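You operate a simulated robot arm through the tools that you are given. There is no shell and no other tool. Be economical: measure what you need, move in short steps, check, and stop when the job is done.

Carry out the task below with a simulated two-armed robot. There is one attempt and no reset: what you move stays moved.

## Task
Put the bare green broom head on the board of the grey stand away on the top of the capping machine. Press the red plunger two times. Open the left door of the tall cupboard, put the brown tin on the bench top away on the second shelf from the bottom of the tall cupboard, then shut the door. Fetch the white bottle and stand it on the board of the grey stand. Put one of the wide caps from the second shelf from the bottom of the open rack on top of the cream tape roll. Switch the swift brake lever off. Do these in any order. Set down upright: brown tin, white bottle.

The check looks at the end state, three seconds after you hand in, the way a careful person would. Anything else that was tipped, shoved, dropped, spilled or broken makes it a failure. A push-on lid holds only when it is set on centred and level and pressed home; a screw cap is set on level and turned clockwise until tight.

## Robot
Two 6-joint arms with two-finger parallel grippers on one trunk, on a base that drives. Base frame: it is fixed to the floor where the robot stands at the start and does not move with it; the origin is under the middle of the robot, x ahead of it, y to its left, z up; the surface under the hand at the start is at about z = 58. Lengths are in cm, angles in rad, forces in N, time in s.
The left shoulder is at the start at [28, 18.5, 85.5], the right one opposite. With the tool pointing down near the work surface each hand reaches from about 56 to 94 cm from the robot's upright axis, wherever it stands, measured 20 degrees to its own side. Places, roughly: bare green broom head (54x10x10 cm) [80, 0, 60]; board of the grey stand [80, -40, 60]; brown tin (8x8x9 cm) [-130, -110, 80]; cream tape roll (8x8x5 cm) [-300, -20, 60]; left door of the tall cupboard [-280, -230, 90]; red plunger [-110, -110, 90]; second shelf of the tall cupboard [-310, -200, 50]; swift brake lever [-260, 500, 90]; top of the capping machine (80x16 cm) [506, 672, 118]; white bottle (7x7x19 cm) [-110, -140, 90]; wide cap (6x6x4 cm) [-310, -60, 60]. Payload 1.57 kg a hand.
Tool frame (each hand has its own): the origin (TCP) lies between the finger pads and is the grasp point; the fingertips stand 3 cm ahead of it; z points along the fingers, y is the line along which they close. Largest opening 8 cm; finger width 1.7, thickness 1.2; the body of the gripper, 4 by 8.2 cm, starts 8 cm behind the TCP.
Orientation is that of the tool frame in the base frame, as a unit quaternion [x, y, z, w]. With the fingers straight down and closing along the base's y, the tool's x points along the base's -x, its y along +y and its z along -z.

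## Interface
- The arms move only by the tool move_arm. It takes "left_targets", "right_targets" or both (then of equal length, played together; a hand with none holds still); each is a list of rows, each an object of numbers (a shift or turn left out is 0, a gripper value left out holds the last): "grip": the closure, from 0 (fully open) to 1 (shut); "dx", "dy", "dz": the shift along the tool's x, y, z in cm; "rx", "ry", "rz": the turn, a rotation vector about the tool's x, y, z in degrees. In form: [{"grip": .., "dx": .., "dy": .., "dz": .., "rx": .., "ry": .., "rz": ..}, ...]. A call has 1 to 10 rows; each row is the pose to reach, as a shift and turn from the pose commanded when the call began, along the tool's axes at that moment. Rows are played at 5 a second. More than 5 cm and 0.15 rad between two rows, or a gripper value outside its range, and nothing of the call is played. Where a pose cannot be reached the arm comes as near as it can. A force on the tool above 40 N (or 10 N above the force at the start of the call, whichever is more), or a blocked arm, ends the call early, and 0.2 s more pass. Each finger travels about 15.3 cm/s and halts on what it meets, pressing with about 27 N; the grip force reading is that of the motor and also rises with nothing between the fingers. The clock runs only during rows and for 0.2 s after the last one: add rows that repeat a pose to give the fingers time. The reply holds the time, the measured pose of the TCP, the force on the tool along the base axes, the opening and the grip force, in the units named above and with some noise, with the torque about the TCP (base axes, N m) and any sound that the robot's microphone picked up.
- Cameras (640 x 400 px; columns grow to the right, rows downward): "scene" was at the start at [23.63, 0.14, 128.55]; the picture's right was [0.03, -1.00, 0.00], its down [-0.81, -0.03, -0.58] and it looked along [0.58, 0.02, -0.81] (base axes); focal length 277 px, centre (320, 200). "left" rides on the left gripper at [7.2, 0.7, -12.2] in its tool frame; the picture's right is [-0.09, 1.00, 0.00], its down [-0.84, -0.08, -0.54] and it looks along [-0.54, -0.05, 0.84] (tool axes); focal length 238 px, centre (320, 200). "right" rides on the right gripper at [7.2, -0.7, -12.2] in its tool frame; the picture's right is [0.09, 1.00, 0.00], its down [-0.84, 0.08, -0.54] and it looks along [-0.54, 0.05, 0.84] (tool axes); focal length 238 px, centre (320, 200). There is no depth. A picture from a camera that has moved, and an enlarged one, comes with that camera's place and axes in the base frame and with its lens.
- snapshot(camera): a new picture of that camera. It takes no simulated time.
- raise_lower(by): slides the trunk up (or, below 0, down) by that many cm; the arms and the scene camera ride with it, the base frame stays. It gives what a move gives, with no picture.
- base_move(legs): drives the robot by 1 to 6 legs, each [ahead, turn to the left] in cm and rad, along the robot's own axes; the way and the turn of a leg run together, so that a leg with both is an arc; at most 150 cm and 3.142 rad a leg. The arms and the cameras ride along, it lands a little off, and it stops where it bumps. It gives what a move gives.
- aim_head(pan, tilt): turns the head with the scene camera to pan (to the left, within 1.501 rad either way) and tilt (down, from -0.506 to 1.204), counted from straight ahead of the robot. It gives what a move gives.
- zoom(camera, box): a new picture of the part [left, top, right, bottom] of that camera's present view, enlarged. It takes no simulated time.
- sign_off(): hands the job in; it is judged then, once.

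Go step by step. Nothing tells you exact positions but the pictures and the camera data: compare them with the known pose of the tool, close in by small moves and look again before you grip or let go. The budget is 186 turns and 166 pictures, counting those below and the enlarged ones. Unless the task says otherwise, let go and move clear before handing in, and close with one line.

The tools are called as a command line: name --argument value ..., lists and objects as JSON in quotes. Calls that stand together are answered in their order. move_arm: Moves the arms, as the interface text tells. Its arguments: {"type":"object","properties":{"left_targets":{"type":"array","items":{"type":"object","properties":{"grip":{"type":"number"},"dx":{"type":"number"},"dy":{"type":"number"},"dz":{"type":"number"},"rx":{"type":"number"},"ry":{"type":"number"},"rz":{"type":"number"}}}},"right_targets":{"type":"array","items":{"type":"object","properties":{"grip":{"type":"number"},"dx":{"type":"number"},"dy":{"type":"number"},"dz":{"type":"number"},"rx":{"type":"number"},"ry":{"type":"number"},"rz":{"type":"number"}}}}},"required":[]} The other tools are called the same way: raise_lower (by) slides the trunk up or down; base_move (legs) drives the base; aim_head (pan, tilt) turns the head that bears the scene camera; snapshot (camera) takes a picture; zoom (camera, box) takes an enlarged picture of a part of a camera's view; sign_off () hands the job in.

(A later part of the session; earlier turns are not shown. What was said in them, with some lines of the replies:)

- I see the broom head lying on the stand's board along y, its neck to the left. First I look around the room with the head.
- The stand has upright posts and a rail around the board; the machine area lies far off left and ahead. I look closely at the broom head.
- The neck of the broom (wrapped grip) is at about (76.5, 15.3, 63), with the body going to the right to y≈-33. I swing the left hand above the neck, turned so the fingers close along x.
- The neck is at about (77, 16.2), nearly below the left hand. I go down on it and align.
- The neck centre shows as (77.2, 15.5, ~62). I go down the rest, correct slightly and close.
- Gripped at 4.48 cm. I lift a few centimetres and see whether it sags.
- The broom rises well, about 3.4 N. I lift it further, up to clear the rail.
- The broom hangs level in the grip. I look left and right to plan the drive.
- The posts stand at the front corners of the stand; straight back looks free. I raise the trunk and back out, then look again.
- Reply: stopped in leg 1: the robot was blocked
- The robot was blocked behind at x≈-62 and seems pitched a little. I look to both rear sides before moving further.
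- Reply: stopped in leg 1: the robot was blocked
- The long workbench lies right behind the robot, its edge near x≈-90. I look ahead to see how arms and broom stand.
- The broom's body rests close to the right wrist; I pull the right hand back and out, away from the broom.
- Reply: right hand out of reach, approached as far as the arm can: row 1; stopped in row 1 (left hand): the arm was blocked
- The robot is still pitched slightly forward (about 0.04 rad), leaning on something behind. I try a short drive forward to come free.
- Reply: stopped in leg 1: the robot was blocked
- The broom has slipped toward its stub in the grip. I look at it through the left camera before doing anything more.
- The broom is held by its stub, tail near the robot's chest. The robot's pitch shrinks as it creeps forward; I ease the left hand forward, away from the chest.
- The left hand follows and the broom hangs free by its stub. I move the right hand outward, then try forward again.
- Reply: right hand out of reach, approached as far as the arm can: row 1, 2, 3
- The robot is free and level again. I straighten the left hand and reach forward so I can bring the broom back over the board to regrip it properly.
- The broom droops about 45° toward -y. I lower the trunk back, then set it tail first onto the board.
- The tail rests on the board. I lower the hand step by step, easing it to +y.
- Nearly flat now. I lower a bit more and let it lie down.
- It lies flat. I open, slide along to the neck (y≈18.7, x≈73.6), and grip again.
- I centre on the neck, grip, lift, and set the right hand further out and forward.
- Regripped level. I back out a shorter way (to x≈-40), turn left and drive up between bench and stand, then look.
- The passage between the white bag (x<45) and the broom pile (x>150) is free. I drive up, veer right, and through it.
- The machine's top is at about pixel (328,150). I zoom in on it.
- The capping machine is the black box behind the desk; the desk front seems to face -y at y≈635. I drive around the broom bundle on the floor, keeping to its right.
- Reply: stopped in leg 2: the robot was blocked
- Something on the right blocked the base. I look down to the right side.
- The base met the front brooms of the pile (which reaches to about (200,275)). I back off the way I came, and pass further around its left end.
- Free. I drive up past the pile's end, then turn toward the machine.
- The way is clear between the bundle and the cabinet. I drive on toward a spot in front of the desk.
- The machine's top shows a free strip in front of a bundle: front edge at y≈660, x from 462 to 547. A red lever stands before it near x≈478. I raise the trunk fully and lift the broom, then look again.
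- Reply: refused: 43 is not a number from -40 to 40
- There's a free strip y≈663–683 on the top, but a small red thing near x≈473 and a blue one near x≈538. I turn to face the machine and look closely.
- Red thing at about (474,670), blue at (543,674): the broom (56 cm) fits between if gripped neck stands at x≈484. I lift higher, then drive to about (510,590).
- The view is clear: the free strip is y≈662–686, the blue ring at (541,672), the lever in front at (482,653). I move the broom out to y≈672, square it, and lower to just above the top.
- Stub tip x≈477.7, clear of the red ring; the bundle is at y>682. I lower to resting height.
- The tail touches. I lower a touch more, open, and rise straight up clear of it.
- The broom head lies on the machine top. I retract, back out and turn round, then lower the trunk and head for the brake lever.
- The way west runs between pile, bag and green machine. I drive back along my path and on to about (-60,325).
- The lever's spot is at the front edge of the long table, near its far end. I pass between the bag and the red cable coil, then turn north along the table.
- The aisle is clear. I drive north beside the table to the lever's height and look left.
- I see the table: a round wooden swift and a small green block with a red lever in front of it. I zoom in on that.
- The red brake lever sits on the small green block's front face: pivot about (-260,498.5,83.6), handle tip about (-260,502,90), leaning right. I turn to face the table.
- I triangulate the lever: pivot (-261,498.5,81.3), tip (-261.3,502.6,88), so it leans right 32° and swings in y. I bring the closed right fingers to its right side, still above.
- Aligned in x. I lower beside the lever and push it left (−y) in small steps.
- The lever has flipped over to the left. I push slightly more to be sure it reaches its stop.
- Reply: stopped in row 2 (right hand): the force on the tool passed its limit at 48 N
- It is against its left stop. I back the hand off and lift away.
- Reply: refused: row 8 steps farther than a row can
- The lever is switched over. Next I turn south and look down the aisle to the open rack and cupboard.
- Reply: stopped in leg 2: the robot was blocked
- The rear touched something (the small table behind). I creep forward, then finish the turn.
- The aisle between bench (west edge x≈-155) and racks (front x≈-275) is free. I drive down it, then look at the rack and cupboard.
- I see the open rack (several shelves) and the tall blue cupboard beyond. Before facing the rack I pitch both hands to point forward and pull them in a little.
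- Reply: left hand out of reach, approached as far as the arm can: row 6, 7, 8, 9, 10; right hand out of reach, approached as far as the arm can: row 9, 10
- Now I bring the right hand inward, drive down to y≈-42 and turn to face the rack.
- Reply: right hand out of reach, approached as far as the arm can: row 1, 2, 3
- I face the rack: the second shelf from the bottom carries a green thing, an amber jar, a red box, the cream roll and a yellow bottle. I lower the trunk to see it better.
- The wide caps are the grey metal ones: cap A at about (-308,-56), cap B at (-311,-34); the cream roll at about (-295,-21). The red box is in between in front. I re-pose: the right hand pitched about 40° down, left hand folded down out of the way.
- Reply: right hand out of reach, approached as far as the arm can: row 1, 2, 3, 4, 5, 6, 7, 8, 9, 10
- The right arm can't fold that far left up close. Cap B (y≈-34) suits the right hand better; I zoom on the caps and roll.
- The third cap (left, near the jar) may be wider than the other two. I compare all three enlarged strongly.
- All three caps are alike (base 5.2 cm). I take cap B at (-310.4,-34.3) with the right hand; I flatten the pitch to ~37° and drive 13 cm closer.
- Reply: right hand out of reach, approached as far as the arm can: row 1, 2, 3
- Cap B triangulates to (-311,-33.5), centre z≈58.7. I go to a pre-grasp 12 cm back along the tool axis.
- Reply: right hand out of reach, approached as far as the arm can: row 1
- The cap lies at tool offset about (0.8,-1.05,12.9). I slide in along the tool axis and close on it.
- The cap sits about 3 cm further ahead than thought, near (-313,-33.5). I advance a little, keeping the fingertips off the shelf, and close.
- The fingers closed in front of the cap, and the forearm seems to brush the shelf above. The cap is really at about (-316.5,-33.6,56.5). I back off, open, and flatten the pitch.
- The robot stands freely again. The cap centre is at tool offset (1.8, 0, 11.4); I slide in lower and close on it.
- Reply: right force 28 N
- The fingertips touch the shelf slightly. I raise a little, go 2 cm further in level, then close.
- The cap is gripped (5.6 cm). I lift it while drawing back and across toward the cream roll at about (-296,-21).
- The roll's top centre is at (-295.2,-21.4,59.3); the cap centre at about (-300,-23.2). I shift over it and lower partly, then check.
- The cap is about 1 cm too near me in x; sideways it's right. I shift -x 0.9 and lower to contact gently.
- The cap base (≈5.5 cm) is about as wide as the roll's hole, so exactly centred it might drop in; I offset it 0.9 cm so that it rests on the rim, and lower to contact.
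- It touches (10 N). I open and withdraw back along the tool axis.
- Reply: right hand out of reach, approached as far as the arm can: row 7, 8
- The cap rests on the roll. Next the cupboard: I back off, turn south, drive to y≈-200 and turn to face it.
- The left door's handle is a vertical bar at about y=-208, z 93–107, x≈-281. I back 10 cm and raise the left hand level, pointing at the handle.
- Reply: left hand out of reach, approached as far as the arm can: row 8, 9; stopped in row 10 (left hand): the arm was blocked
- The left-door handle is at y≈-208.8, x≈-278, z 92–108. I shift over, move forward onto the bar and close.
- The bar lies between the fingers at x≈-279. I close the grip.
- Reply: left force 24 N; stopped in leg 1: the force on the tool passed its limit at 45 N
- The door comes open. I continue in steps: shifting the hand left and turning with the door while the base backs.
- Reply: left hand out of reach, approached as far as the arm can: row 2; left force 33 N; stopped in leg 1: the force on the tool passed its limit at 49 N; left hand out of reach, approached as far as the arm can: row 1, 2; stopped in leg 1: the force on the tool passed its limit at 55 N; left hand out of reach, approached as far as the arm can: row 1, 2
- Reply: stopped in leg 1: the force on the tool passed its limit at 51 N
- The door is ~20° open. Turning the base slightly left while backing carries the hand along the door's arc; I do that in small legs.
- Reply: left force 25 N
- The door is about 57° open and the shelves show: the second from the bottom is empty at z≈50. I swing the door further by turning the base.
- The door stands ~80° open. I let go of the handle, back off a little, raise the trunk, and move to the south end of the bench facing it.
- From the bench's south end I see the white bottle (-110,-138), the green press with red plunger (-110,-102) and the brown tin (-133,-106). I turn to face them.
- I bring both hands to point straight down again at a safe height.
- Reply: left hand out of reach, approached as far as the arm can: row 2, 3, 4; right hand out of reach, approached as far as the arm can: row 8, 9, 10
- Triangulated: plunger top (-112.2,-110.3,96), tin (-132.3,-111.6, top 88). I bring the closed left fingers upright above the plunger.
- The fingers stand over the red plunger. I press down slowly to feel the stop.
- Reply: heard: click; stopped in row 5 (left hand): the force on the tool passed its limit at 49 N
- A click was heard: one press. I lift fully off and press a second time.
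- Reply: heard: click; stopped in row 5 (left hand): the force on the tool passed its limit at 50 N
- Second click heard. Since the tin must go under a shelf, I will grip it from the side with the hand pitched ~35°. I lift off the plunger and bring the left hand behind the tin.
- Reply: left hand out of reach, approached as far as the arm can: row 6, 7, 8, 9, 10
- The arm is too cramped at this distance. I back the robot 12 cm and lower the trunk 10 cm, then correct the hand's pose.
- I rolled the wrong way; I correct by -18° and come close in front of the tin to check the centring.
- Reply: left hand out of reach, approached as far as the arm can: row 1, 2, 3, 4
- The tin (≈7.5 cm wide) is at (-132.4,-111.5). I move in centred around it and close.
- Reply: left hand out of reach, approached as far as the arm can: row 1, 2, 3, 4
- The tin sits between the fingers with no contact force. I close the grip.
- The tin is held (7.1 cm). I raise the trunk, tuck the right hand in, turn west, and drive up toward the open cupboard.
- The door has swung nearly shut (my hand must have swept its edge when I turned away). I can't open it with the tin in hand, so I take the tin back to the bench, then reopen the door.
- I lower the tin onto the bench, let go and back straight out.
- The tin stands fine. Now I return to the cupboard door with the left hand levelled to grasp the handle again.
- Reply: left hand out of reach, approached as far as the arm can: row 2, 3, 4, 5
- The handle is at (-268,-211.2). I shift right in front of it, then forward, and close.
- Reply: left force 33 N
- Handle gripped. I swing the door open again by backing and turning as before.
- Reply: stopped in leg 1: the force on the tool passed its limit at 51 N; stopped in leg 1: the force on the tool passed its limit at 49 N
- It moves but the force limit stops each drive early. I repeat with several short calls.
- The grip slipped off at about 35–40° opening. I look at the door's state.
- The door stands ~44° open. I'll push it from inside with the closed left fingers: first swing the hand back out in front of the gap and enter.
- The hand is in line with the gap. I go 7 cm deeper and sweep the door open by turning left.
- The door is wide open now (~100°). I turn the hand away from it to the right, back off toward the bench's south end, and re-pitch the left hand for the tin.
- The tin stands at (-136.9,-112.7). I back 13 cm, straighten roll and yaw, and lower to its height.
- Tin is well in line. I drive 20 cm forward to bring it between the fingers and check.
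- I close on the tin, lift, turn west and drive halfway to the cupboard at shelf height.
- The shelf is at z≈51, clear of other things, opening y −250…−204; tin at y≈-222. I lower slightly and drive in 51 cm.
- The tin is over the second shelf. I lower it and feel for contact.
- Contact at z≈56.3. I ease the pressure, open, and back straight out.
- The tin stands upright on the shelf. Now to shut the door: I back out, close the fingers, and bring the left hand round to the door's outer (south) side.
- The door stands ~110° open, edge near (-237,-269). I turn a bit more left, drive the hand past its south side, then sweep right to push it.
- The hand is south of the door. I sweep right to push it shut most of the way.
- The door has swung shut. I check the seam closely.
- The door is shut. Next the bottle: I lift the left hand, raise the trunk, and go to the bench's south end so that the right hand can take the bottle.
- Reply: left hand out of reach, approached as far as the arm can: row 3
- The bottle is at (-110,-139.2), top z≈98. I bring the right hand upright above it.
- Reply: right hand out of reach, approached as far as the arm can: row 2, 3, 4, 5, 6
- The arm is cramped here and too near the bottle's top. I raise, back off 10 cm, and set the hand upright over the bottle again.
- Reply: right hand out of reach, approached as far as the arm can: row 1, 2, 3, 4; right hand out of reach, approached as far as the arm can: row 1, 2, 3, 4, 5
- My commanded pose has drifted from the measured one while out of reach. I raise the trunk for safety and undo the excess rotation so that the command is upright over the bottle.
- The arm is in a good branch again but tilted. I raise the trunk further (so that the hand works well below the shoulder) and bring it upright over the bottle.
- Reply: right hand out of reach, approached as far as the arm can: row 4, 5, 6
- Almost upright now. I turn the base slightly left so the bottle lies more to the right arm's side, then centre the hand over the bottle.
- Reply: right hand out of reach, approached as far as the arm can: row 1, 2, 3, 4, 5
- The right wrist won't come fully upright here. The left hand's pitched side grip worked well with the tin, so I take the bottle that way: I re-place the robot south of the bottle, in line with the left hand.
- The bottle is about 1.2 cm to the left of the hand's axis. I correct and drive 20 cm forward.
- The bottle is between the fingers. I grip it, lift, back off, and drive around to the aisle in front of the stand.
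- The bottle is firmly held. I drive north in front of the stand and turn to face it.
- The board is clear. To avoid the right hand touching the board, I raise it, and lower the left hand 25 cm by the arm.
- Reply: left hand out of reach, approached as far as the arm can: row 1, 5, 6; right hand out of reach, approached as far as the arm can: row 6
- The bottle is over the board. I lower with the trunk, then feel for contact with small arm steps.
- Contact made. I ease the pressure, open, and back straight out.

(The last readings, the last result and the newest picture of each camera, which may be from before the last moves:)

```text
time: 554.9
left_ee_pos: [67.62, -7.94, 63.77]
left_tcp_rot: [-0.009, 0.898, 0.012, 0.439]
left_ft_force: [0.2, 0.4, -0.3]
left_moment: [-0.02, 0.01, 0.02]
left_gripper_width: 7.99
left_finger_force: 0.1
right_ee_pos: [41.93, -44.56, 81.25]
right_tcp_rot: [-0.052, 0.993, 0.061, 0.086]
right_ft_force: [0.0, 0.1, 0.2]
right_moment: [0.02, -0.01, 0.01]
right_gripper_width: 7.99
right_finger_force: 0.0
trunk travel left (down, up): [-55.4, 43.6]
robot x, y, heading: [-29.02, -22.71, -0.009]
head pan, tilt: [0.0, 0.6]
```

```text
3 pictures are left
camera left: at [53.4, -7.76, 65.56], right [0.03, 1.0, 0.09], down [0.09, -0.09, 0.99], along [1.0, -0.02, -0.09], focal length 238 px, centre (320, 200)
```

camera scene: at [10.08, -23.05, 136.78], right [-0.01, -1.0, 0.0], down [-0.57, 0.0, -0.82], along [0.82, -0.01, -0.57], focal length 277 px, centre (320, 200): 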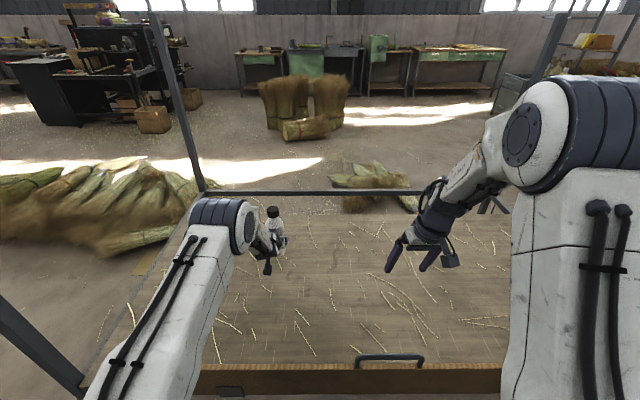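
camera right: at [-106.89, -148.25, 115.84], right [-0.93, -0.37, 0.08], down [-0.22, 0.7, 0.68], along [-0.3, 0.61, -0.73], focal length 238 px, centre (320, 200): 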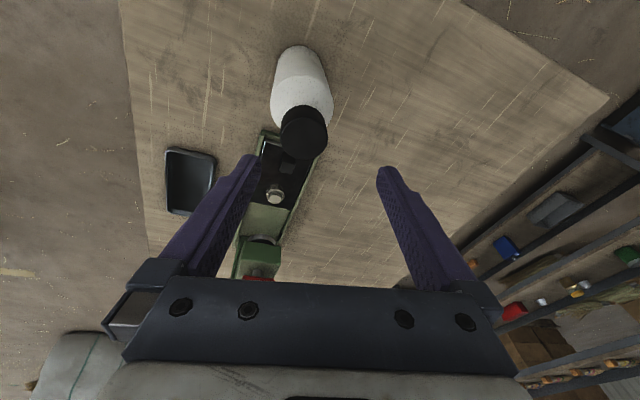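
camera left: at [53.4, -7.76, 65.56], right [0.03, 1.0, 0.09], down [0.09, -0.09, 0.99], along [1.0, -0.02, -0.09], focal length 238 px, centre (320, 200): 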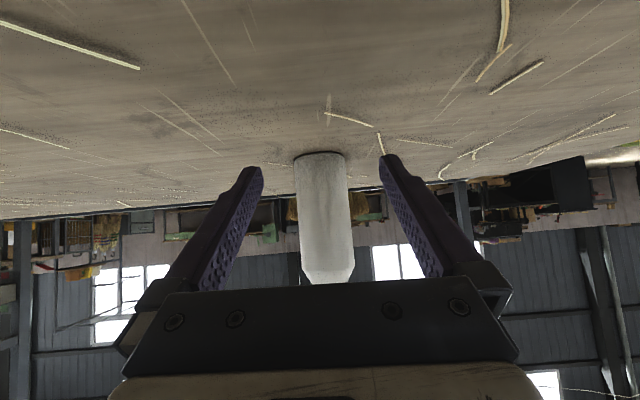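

The bottle stands upright on the board. Before handing in, I back away and turn to recheck that the cupboard door stayed shut.

raise_lower --by 35

base_move --legs '[[-14, 0], [0, 1.57]]'

aim_head --pan 1.5 --tilt 0.3

snapshot --camera "scene"

```text
time: 558.3
left_ee_pos: [67.42, -7.83, 98.87]
left_tcp_rot: [-0.009, 0.898, 0.012, 0.439]
left_ft_force: [0.2, -0.2, -0.2]
left_moment: [-0.01, -0.03, -0.03]
left_gripper_width: 7.97
left_finger_force: 0.1
right_ee_pos: [41.98, -44.54, 116.19]
right_tcp_rot: [-0.052, 0.993, 0.061, 0.085]
right_ft_force: [-0.7, 0.9, 0.9]
right_moment: [-0.01, 0.0, 0.02]
right_gripper_width: 8.0
right_finger_force: 0.1
trunk travel left (down, up): [-90.4, 8.6]
robot x, y, heading: [-29.27, -22.9, -0.011]
head pan, tilt: [0.0, 0.6]
```

```text
time: 563.5
left_ee_pos: [-58.94, 74.27, 98.72]
left_tcp_rot: [0.645, -0.625, -0.321, -0.3]
left_ft_force: [-0.3, 0.8, -0.1]
left_moment: [0.03, 0.0, 0.02]
left_gripper_width: 7.99
left_finger_force: 0.1
right_ee_pos: [-22.08, 48.95, 116.24]
right_tcp_rot: [0.742, -0.662, -0.103, -0.016]
right_ft_force: [-1.5, -0.4, 0.3]
right_moment: [0.01, 0.01, 0.01]
right_gripper_width: 8.01
right_finger_force: 0.0
trunk travel left (down, up): [-90.4, 8.6]
robot x, y, heading: [-43.51, -22.69, 1.572]
head pan, tilt: [0.0, 0.6]
```

```text
time: 565.1
left_ee_pos: [-58.95, 74.24, 98.89]
left_tcp_rot: [0.645, -0.626, -0.321, -0.3]
left_ft_force: [0.5, -0.9, 0.5]
left_moment: [-0.02, -0.03, 0.02]
left_gripper_width: 8.0
left_finger_force: 0.0
right_ee_pos: [-22.02, 48.94, 116.16]
right_tcp_rot: [0.742, -0.662, -0.103, -0.018]
right_ft_force: [0.7, -0.1, -0.1]
right_moment: [0.03, -0.03, 0.0]
right_gripper_width: 8.02
right_finger_force: 0.2
trunk travel left (down, up): [-90.4, 8.6]
robot x, y, heading: [-43.56, -22.61, 1.575]
head pan, tilt: [1.499, 0.3]
```

```text
2 pictures are left
camera scene: at [-52.45, -5.94, 169.52], right [0.07, 1.0, 0.0], down [0.3, -0.02, -0.96], along [-0.95, 0.07, -0.3], focal length 277 px, centre (320, 200)
```

scene: 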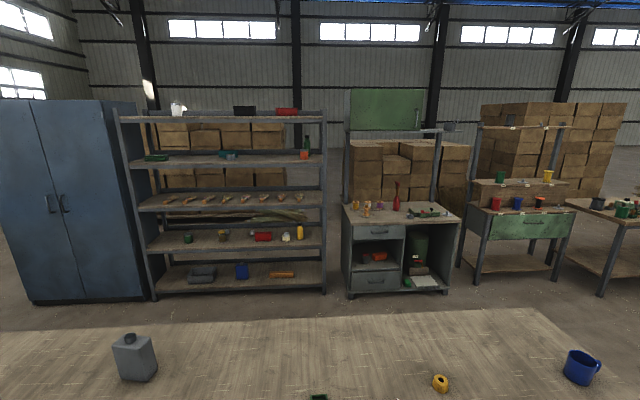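

The cupboard is fully in view, and I zoom to check the seam and the cap on the roll.

zoom --camera "scene" --box '[0, 90, 150, 310]'

zoom --camera "scene" --box '[240, 215, 320, 260]'

```text
1.82 times, centred on (75, 200) of scene
camera zoom: at [-52.45, -5.94, 169.52], right [0.07, 1.0, 0.0], down [0.3, -0.02, -0.96], along [-0.95, 0.07, -0.3], focal length 504 px, centre (766, 200)
```

zoom: 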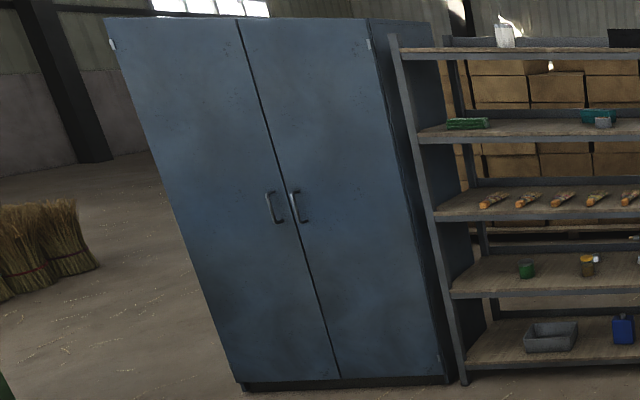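

```text
8.00 times, centred on (280, 238) of scene
camera zoom: at [-52.45, -5.94, 169.52], right [0.07, 1.0, 0.0], down [0.3, -0.02, -0.96], along [-0.95, 0.07, -0.3], focal length 2216 px, centre (640, -100)
```

zoom: 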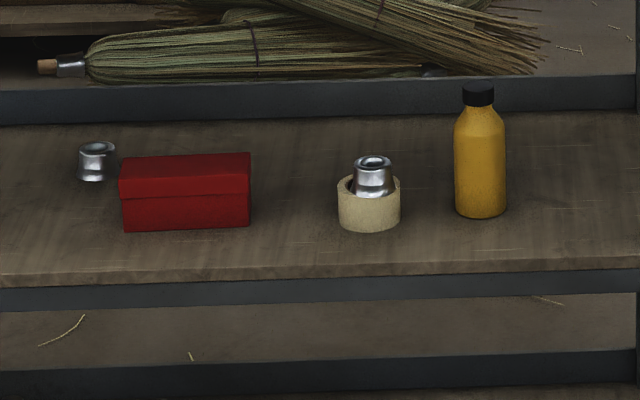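

The cupboard door is flush and shut. The cap rests upright on the roll, and both hands are empty and clear, so I hand in.

sign_off

```text
The job is handed in.
```

All six tasks are done and handed in, but which end of the brake lever's travel is "off" is my assumption: nothing on it showed, so I pushed it from the side it leaned to over to its other stop.
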